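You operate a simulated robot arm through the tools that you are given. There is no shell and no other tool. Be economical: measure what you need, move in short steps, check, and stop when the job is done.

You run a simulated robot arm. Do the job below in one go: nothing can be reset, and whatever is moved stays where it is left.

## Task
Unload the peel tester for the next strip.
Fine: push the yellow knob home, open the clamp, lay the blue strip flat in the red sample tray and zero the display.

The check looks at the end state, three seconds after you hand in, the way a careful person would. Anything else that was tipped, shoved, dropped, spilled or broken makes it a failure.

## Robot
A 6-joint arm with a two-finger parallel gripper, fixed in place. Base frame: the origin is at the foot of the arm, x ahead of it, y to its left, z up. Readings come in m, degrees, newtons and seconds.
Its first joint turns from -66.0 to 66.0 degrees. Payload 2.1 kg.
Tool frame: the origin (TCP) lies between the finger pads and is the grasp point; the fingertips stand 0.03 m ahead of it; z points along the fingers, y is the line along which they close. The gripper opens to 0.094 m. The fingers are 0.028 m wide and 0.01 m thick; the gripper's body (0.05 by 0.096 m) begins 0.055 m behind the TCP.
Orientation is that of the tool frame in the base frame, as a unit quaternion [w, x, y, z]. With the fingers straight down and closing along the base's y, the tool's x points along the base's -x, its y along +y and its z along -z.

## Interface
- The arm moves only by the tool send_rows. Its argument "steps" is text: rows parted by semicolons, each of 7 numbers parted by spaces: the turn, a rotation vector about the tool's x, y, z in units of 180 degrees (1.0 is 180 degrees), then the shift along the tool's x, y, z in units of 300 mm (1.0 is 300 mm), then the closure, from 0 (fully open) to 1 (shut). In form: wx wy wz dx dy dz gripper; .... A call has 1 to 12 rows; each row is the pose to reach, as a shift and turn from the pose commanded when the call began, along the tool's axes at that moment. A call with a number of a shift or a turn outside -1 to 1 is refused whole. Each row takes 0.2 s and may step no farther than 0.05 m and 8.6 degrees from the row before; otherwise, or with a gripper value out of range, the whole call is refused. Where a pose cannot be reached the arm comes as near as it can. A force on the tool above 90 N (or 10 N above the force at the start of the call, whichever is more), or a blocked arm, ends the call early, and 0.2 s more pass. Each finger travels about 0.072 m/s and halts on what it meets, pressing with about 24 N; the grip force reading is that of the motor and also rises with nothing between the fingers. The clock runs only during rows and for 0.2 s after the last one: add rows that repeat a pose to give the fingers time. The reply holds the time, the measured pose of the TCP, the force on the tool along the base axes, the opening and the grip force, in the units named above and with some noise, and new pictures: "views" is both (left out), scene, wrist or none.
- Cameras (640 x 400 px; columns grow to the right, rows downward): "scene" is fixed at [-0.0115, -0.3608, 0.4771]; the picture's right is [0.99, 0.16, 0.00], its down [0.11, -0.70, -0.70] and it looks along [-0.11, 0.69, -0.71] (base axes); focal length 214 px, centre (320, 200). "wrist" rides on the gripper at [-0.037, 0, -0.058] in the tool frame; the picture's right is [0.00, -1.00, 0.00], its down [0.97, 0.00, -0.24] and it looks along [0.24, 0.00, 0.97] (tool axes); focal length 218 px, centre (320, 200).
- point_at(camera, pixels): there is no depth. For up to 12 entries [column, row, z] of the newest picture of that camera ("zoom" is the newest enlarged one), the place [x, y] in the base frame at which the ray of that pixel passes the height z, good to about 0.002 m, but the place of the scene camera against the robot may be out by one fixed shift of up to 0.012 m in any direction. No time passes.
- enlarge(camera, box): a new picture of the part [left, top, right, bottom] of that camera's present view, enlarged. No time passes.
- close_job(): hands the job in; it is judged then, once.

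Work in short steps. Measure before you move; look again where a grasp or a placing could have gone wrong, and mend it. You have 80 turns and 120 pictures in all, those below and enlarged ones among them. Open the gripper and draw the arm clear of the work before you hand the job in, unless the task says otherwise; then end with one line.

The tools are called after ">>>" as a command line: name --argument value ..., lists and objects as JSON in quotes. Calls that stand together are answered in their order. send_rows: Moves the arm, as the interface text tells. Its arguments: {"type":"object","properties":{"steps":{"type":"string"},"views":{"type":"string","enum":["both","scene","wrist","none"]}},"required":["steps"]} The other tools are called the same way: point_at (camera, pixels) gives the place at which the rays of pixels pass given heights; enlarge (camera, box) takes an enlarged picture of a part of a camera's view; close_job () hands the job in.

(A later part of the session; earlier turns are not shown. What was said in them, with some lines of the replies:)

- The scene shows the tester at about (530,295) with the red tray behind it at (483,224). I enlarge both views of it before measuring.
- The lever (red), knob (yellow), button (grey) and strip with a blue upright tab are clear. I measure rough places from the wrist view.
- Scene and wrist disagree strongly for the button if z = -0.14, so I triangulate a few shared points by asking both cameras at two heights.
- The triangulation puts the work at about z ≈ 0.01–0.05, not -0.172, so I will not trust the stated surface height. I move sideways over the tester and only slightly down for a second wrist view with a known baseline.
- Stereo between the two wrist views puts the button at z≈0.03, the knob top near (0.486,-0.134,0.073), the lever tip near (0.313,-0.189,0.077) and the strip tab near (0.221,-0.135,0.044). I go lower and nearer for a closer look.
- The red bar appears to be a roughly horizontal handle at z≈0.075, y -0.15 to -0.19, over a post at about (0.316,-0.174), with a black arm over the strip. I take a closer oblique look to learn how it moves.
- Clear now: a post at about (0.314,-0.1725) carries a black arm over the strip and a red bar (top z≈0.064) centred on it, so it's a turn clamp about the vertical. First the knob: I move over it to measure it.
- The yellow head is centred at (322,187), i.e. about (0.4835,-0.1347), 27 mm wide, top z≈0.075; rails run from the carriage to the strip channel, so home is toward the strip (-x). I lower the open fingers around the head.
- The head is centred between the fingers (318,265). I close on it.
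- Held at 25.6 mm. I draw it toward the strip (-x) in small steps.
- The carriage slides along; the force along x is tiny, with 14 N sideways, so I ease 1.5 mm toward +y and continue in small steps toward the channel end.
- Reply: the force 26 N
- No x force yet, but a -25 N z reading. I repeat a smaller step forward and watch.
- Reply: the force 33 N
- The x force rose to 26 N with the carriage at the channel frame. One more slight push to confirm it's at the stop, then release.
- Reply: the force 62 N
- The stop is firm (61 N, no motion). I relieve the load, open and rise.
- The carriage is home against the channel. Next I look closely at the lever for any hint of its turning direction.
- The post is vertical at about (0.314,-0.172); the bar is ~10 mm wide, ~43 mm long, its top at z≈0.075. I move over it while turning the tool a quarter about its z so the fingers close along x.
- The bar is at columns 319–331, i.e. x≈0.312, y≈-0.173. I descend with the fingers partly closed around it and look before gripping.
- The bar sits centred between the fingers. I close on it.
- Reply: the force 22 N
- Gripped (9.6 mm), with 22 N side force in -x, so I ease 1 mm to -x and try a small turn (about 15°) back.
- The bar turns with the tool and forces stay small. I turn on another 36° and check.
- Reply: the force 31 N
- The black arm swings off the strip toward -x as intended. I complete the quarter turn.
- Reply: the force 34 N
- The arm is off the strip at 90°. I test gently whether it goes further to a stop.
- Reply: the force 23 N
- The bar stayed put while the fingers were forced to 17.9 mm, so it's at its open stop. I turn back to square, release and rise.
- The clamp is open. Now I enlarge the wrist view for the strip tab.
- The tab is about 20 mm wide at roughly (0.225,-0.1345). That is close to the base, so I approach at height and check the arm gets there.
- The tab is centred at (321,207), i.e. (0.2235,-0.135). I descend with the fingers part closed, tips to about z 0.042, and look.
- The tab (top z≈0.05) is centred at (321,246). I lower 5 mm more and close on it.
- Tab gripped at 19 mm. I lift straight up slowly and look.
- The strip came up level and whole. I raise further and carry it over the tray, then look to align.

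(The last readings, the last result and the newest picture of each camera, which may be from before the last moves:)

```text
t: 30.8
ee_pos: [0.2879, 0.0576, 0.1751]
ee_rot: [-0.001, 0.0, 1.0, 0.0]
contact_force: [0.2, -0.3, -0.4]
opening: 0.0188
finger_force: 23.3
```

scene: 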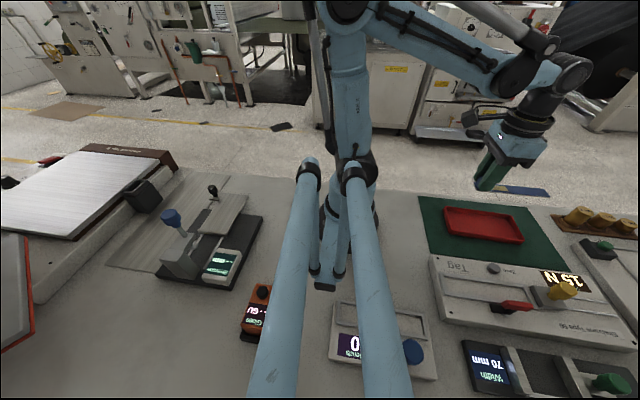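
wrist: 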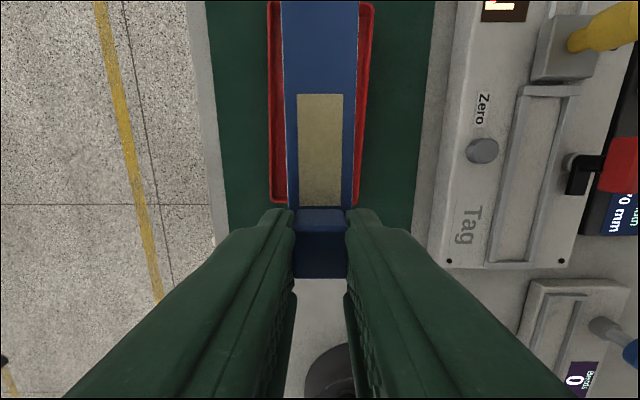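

The strip hovers over the tray; its fit lengthwise is tight. I enlarge the scene view of the tray and strip to measure.

>>> enlarge --camera "scene" --box '[430, 195, 540, 255]'

>>> enlarge --camera "scene" --box '[460, 130, 570, 210]'

>>> enlarge --camera "wrist" --box '[240, 150, 400, 250]'

```text
5.82 times, centred on (485, 225) of scene
```

zoom: 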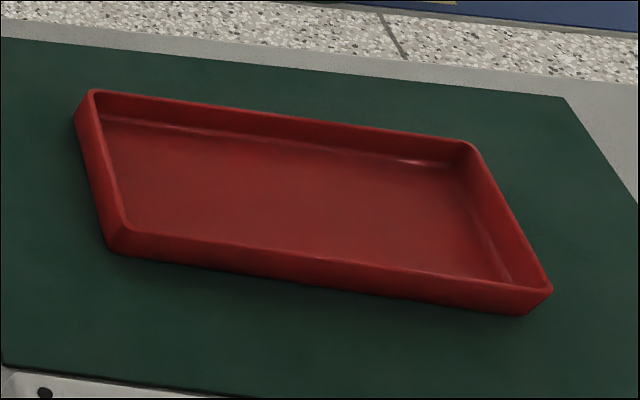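

```text
5.00 times, centred on (515, 170) of scene
```

zoom: 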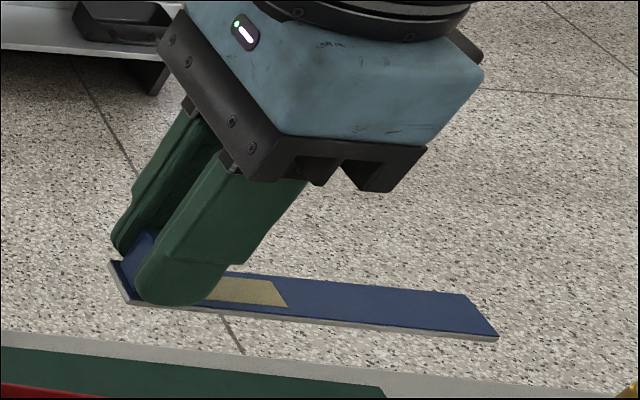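

```text
4.00 times, centred on (320, 200) of wrist
```

zoom: 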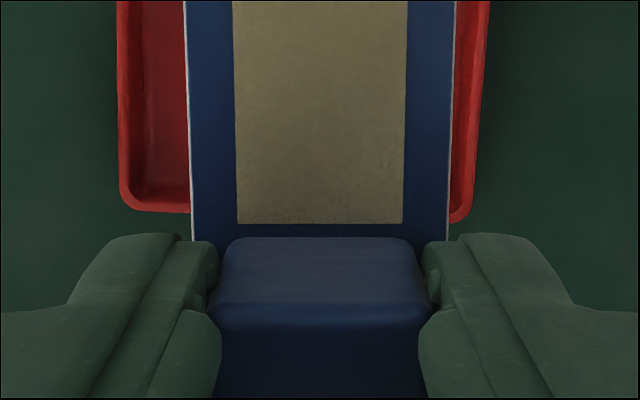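

Tray centre is ≈(0.355,0.060); strip centre about 3 mm short of it in x. I shift slightly and lower until the strip hovers about 15 mm above the rim, then compare both ends.

>>> send_rows --steps "0 0 0 -0.01 0.01 0.08 0.9; 0 0 0 -0.01 0.01 0.16 0.9; 0 0 0 -0.01 0.01 0.24 0.9; 0 0 0 -0.01 0.01 0.32 0.9; 0 0 0 -0.01 0.01 0.32 0.9" --views "both"

>>> enlarge --camera "scene" --box '[430, 180, 540, 255]'

>>> enlarge --camera "wrist" --box '[230, 130, 410, 250]'

```text
t: 32.0
ee_pos: [0.2876, 0.061, 0.0808]
ee_rot: [0.0, -0.001, 1.0, 0.0]
contact_force: [1.0, 1.3, 0.0]
opening: 0.0189
finger_force: 23.8
```

scene: 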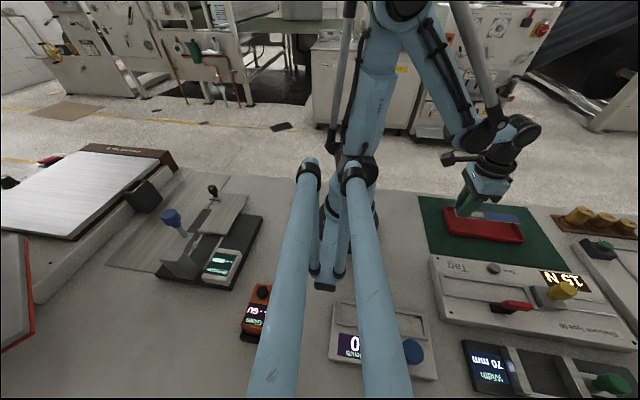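
wrist: 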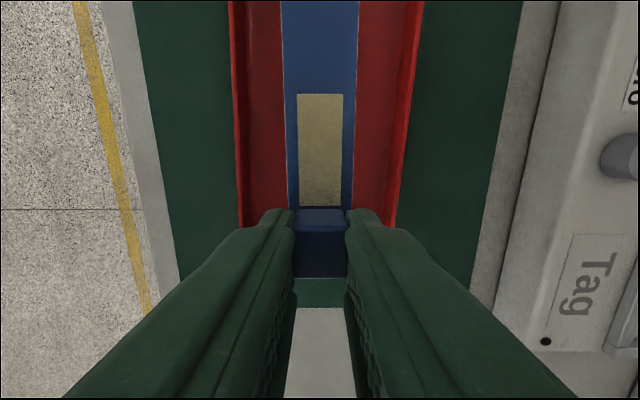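

```text
5.33 times, centred on (485, 218) of scene
```

zoom: 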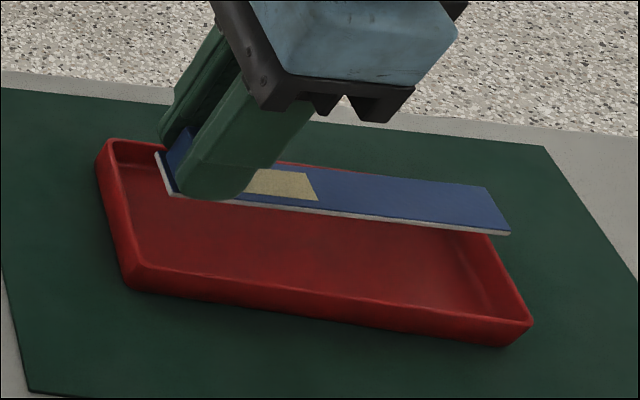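

```text
3.33 times, centred on (320, 190) of wrist
```

zoom: 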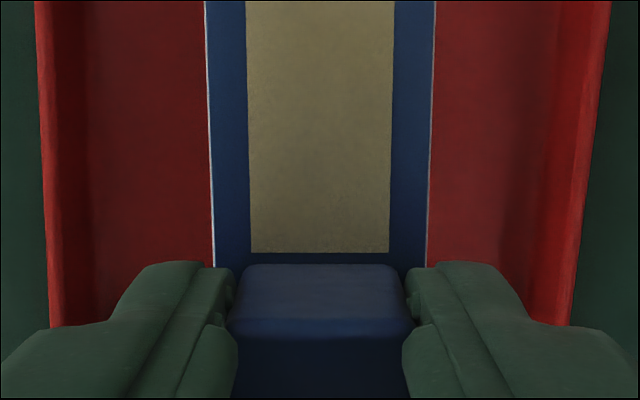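

Comparing ends in the scene zoom: the strip spans x 0.292–0.443 and the tray 0.279–0.455 in the same camera, so it is centred with ~8 mm to spare each end. I lower 27 mm.

>>> send_rows --steps "0 0 0 0 -0.005 0.04 0.9; 0 0 0 0 -0.005 0.07 0.9; 0 0 0 0 -0.005 0.09 0.9; 0 0 0 0 -0.005 0.09 0.9" --views "scene"

>>> enlarge --camera "scene" --box '[430, 180, 540, 255]'

```text
t: 33.0
ee_pos: [0.2887, 0.0596, 0.0528]
ee_rot: [0.0, 0.0, 1.0, 0.001]
contact_force: [-1.2, -0.4, 0.5]
opening: 0.0185
finger_force: 23.7
```

scene: 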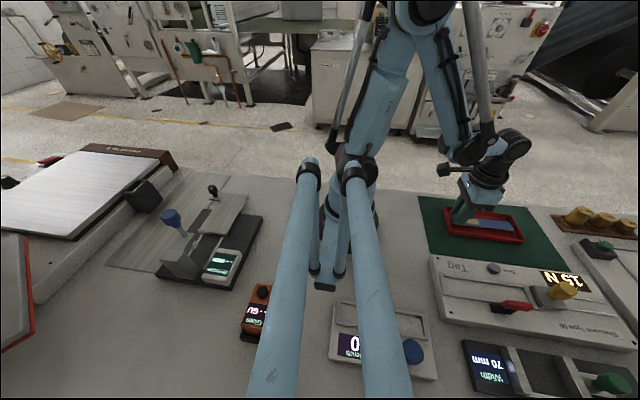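

```text
5.33 times, centred on (485, 218) of scene
```

zoom: 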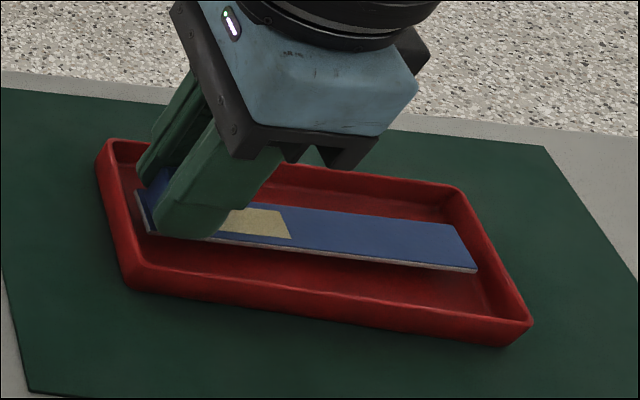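

Strip inside the tray walls with clearance at both ends. I lower slowly until contact shows.

>>> send_rows --steps "0 0 0 0 0 0.007 0.9; 0 0 0 0 0 0.014 0.9; 0 0 0 0 0 0.021 0.9; 0 0 0 0 0 0.021 0.9" --views "scene"

>>> enlarge --camera "scene" --box '[430, 180, 540, 255]'

```text
t: 34.0
ee_pos: [0.2883, 0.0607, 0.0471]
ee_rot: [0.0, -0.001, 1.0, 0.0]
contact_force: [0.3, 0.0, -0.2]
opening: 0.0187
finger_force: 23.9
```

scene: 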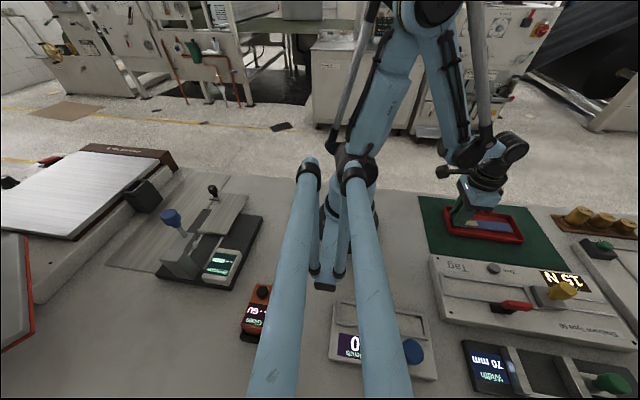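

```text
5.33 times, centred on (485, 218) of scene
```

zoom: 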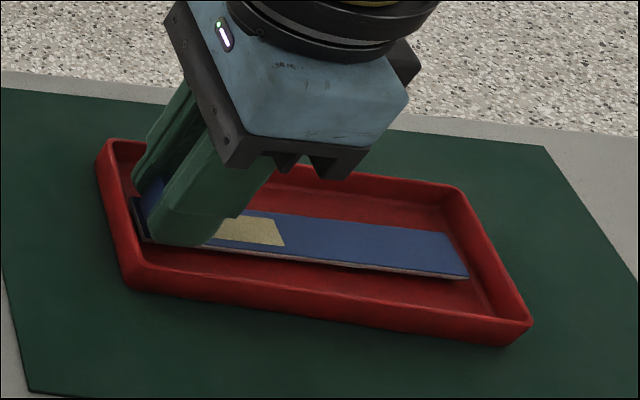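

Still a small gap and no contact force. I lower a few millimetres more in fine steps.

>>> send_rows --steps "0 0 0 0 0 0.005 0.9; 0 0 0 0 0 0.01 0.9; 0 0 0 0 0 0.01 0.9" --views "none"

>>> send_rows --steps "0 0 0 0 0 0.005 0.9; 0 0 0 0 0 0.01 0.9; 0 0 0 0 0 0.01 0.9" --views "scene"

>>> enlarge --camera "scene" --box '[430, 180, 540, 255]'

```text
t: 34.8
ee_pos: [0.2881, 0.0594, 0.0442]
ee_rot: [0.0, 0.0, 1.0, 0.0]
contact_force: [0.6, -0.4, -0.2]
opening: 0.019
finger_force: 23.9
```

```text
t: 35.6
ee_pos: [0.288, 0.0591, 0.042]
ee_rot: [0.0, 0.0, 1.0, 0.0]
contact_force: [-0.7, 1.1, 16.9]
opening: 0.019
finger_force: 24.2
```

scene: 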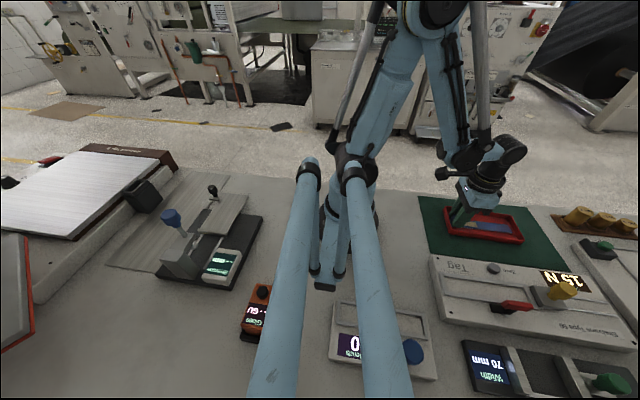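

```text
5.33 times, centred on (485, 218) of scene
```

zoom: 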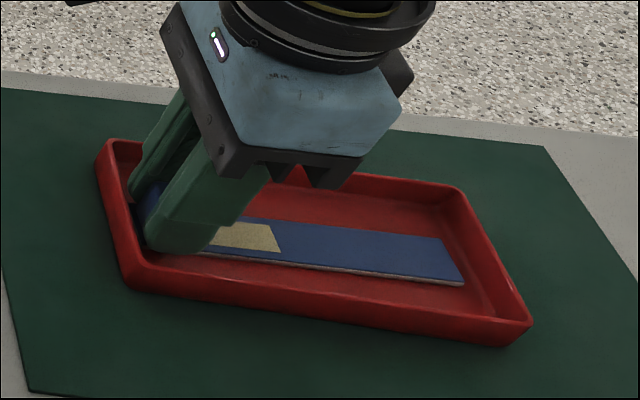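

Contact at 17 N: the strip is on the tray floor. I open only part way (so the fingers stay inside the tray walls) and rise.

>>> send_rows --steps "0 0 0 0 0 0 0.65; 0 0 0 0 0 0 0.6; 0 0 0 0 0 0 0.6; 0 0 0 0 0 -0.03 0.6; 0 0 0 0 0 -0.1 0.6; 0 0 0 0 0 -0.22 0.6; 0 0 0 0 0 -0.35 0.6; 0 0 0 0 0 -0.35 0.6" --views "both"

>>> enlarge --camera "scene" --box '[430, 180, 540, 255]'

```text
t: 37.4
ee_pos: [0.2901, 0.0583, 0.1464]
ee_rot: [0.0, 0.0, 1.0, 0.0]
contact_force: [-0.6, 0.0, -0.3]
opening: 0.0374
finger_force: 0.2
```

scene: 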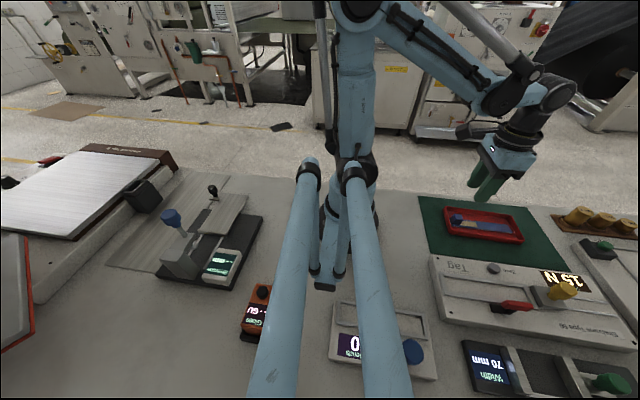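
wrist: 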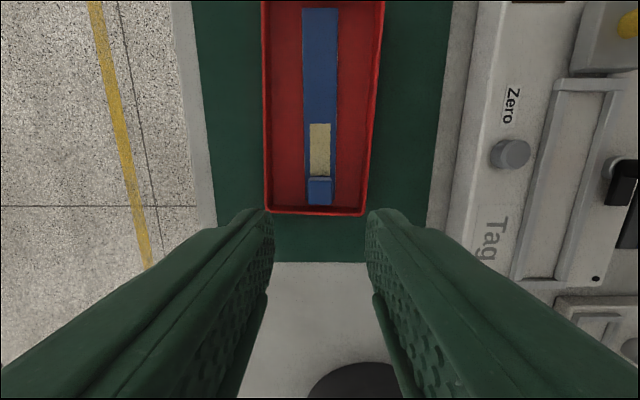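

```text
5.33 times, centred on (485, 218) of scene
```

zoom: 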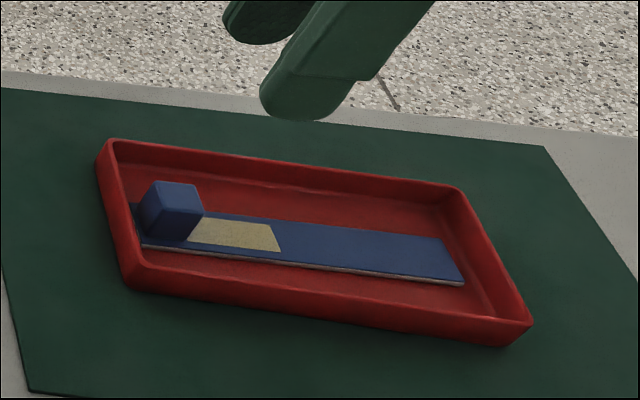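

The strip lies in the tray. I check its near end against the wall in the wrist view.

>>> enlarge --camera "wrist" --box '[255, 120, 385, 220]'

>>> point_at --camera "wrist" --pixels '[[510, 153, 0.035], [510, 153, 0.045]]'

```text
4.00 times, centred on (320, 170) of wrist
```

zoom: 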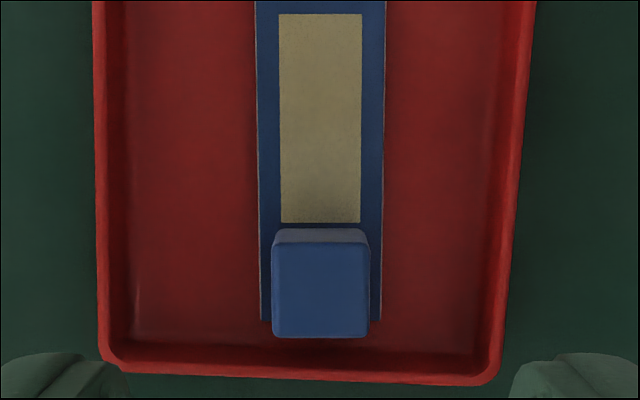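

```text
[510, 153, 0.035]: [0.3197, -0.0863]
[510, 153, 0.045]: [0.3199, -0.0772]
```

The strip is flat and clear of the walls. The button triangulates to (0.320,-0.085), top z≈0.038; I close the fingers and go above it.

>>> send_rows --steps "0 0 0 -0.02 -0.12 0 1; 0 0 0 -0.05 -0.24 0 1; 0 0 0 -0.08 -0.36 0 1; 0 0 0 -0.1 -0.478 0.04 1; 0 0 0 -0.1 -0.478 0.12 1; 0 0 0 -0.1 -0.478 0.12 1" --views "both"

>>> enlarge --camera "scene" --box '[440, 220, 580, 320]'

```text
t: 38.8
ee_pos: [0.3198, -0.085, 0.1098]
ee_rot: [0.0, 0.001, 1.0, 0.0]
contact_force: [0.6, -0.7, -0.5]
opening: 0.0
finger_force: 24.3
```

scene: 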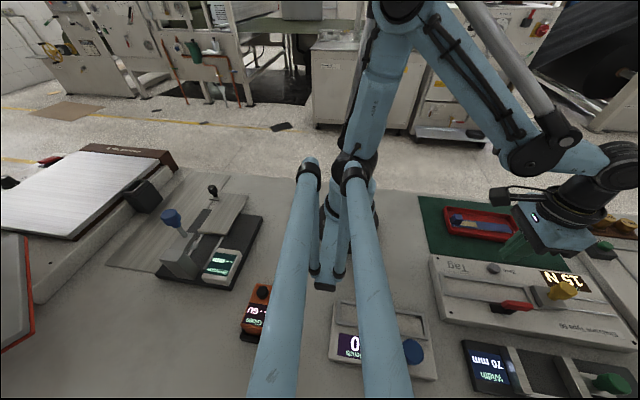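
wrist: 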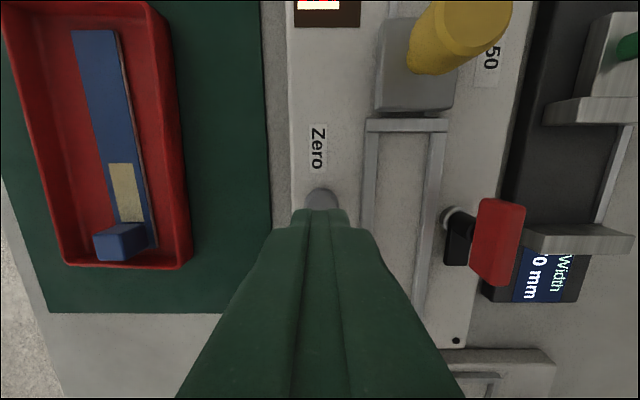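

```text
4.00 times, centred on (510, 270) of scene
```

zoom: 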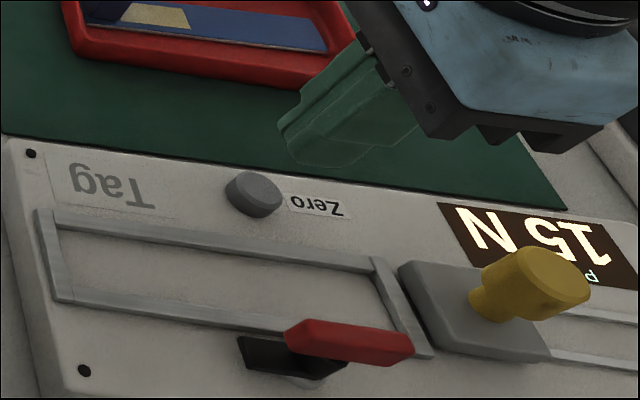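

Aligned (button at column 320 under the fingertips). I descend to just above the button.

>>> send_rows --steps "0 0 0 0 0 0.05 1; 0 0 0 0 0 0.1 1; 0 0 0 0 0 0.123 1; 0 0 0 0 0 0.123 1" --views "both"

>>> enlarge --camera "scene" --box '[440, 220, 580, 320]'

```text
t: 39.8
ee_pos: [0.3208, -0.0836, 0.074]
ee_rot: [0.0, 0.001, 1.0, 0.0]
contact_force: [0.0, -0.8, 0.1]
opening: 0.0
finger_force: 23.5
```

scene: 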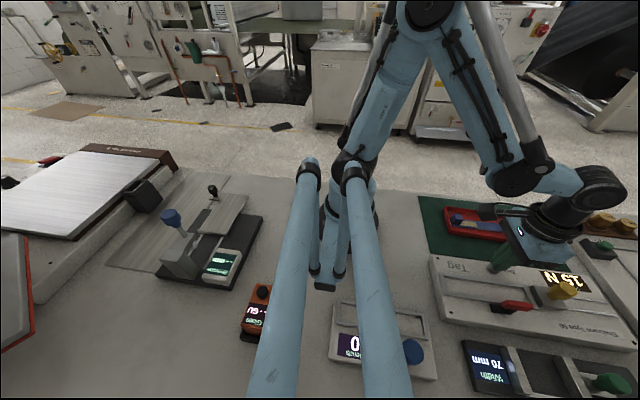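
wrist: 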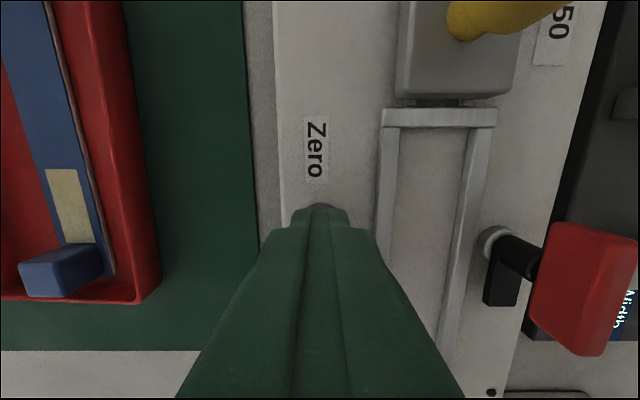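

```text
4.00 times, centred on (510, 270) of scene
```

zoom: 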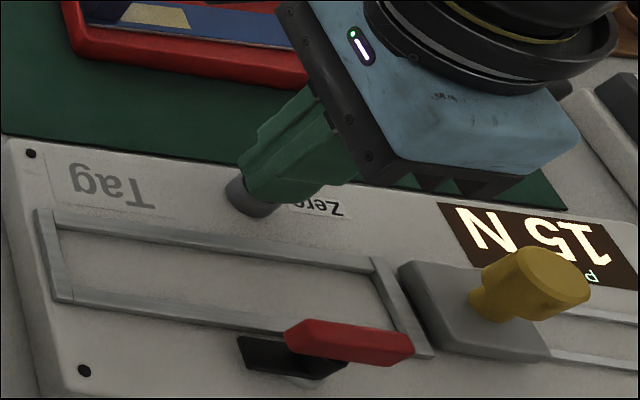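

The fingertip is over the button. I press in fine steps.

>>> send_rows --steps "0 0 0 0 0 0.007 1; 0 0 0 0 0 0.014 1; 0 0 0 0 0 0.021 1; 0 0 0 0 0 0.021 1" --views "scene"

>>> enlarge --camera "scene" --box '[440, 220, 600, 320]'

```text
t: 40.8
ee_pos: [0.3203, -0.0834, 0.0683]
ee_rot: [0.0, 0.0, 1.0, 0.0]
contact_force: [0.1, -1.3, 3.0]
opening: 0.0
finger_force: 24.1
```

scene: 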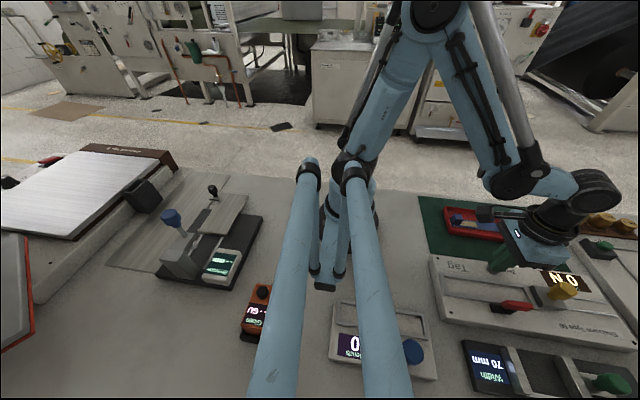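

```text
4.00 times, centred on (520, 270) of scene
```

zoom: 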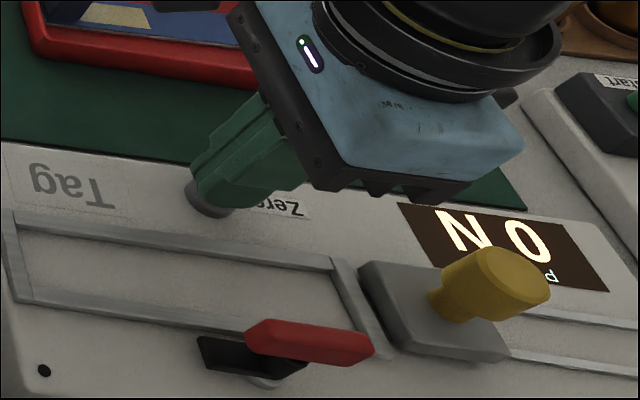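

The display reads 0 N. I rise clear and check everything.

>>> send_rows --steps "0 0 0 0 0 -0.05 1; 0 0 0 0 0 -0.18 1; 0 0 0 0 0 -0.33 0.5; 0 0 0 -0.05 0.05 -0.48 0; 0 0 0 -0.05 0.05 -0.6 0; 0 0 0 -0.05 0.05 -0.6 0; 0 0 0 -0.05 0.05 -0.6 0" --views "both"

>>> enlarge --camera "scene" --box '[420, 190, 620, 340]'

>>> enlarge --camera "wrist" --box '[200, 40, 460, 240]'

```text
t: 42.4
ee_pos: [0.3346, -0.0698, 0.2461]
ee_rot: [0.0, 0.001, 1.0, 0.0]
contact_force: [-0.7, -0.2, 0.1]
opening: 0.094
finger_force: 0.1
```

scene: 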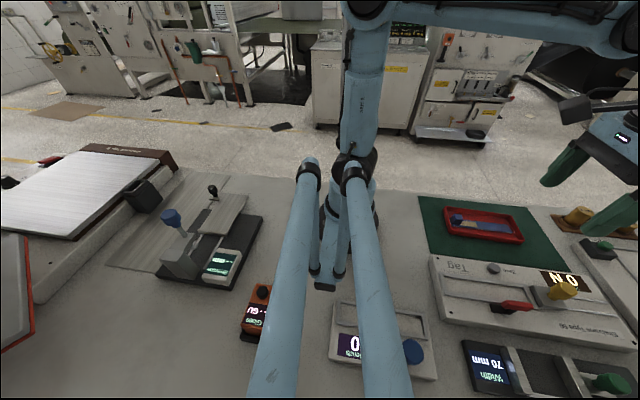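
wrist: 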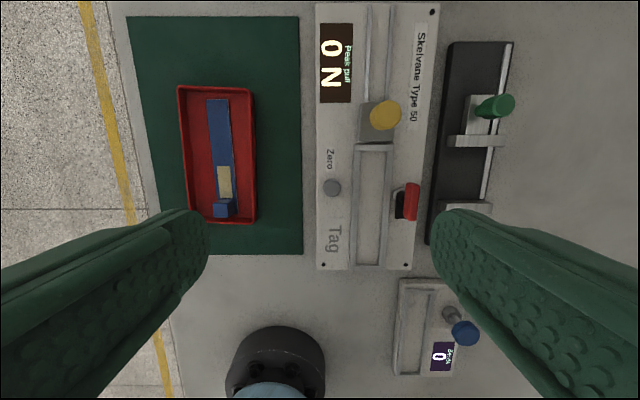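

```text
2.67 times, centred on (520, 265) of scene
```

zoom: 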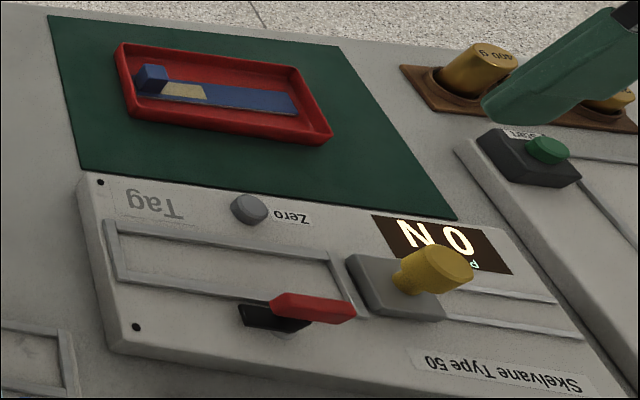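

```text
2.00 times, centred on (330, 140) of wrist
```

zoom: 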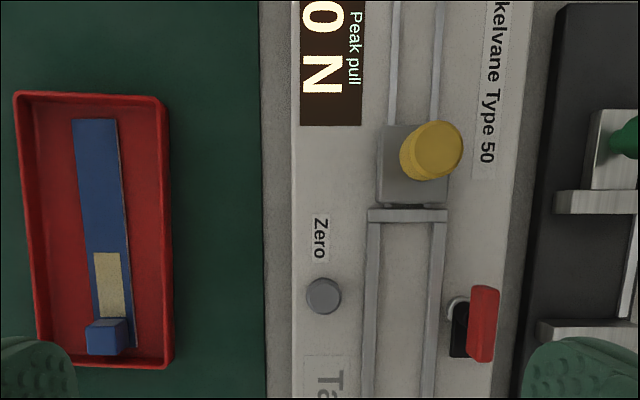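

The carriage is at its stop, the clamp is turned open, the strip is flat in the tray, the display reads 0 N, and the arm is clear with the gripper open. Nothing else has moved, so I hand in.

>>> close_job

```text
The job is handed in.
```

The peel tester is unloaded: the yellow knob is home against its stop, the clamp is open, the blue strip lies flat in the red tray, and the display reads 0 N.
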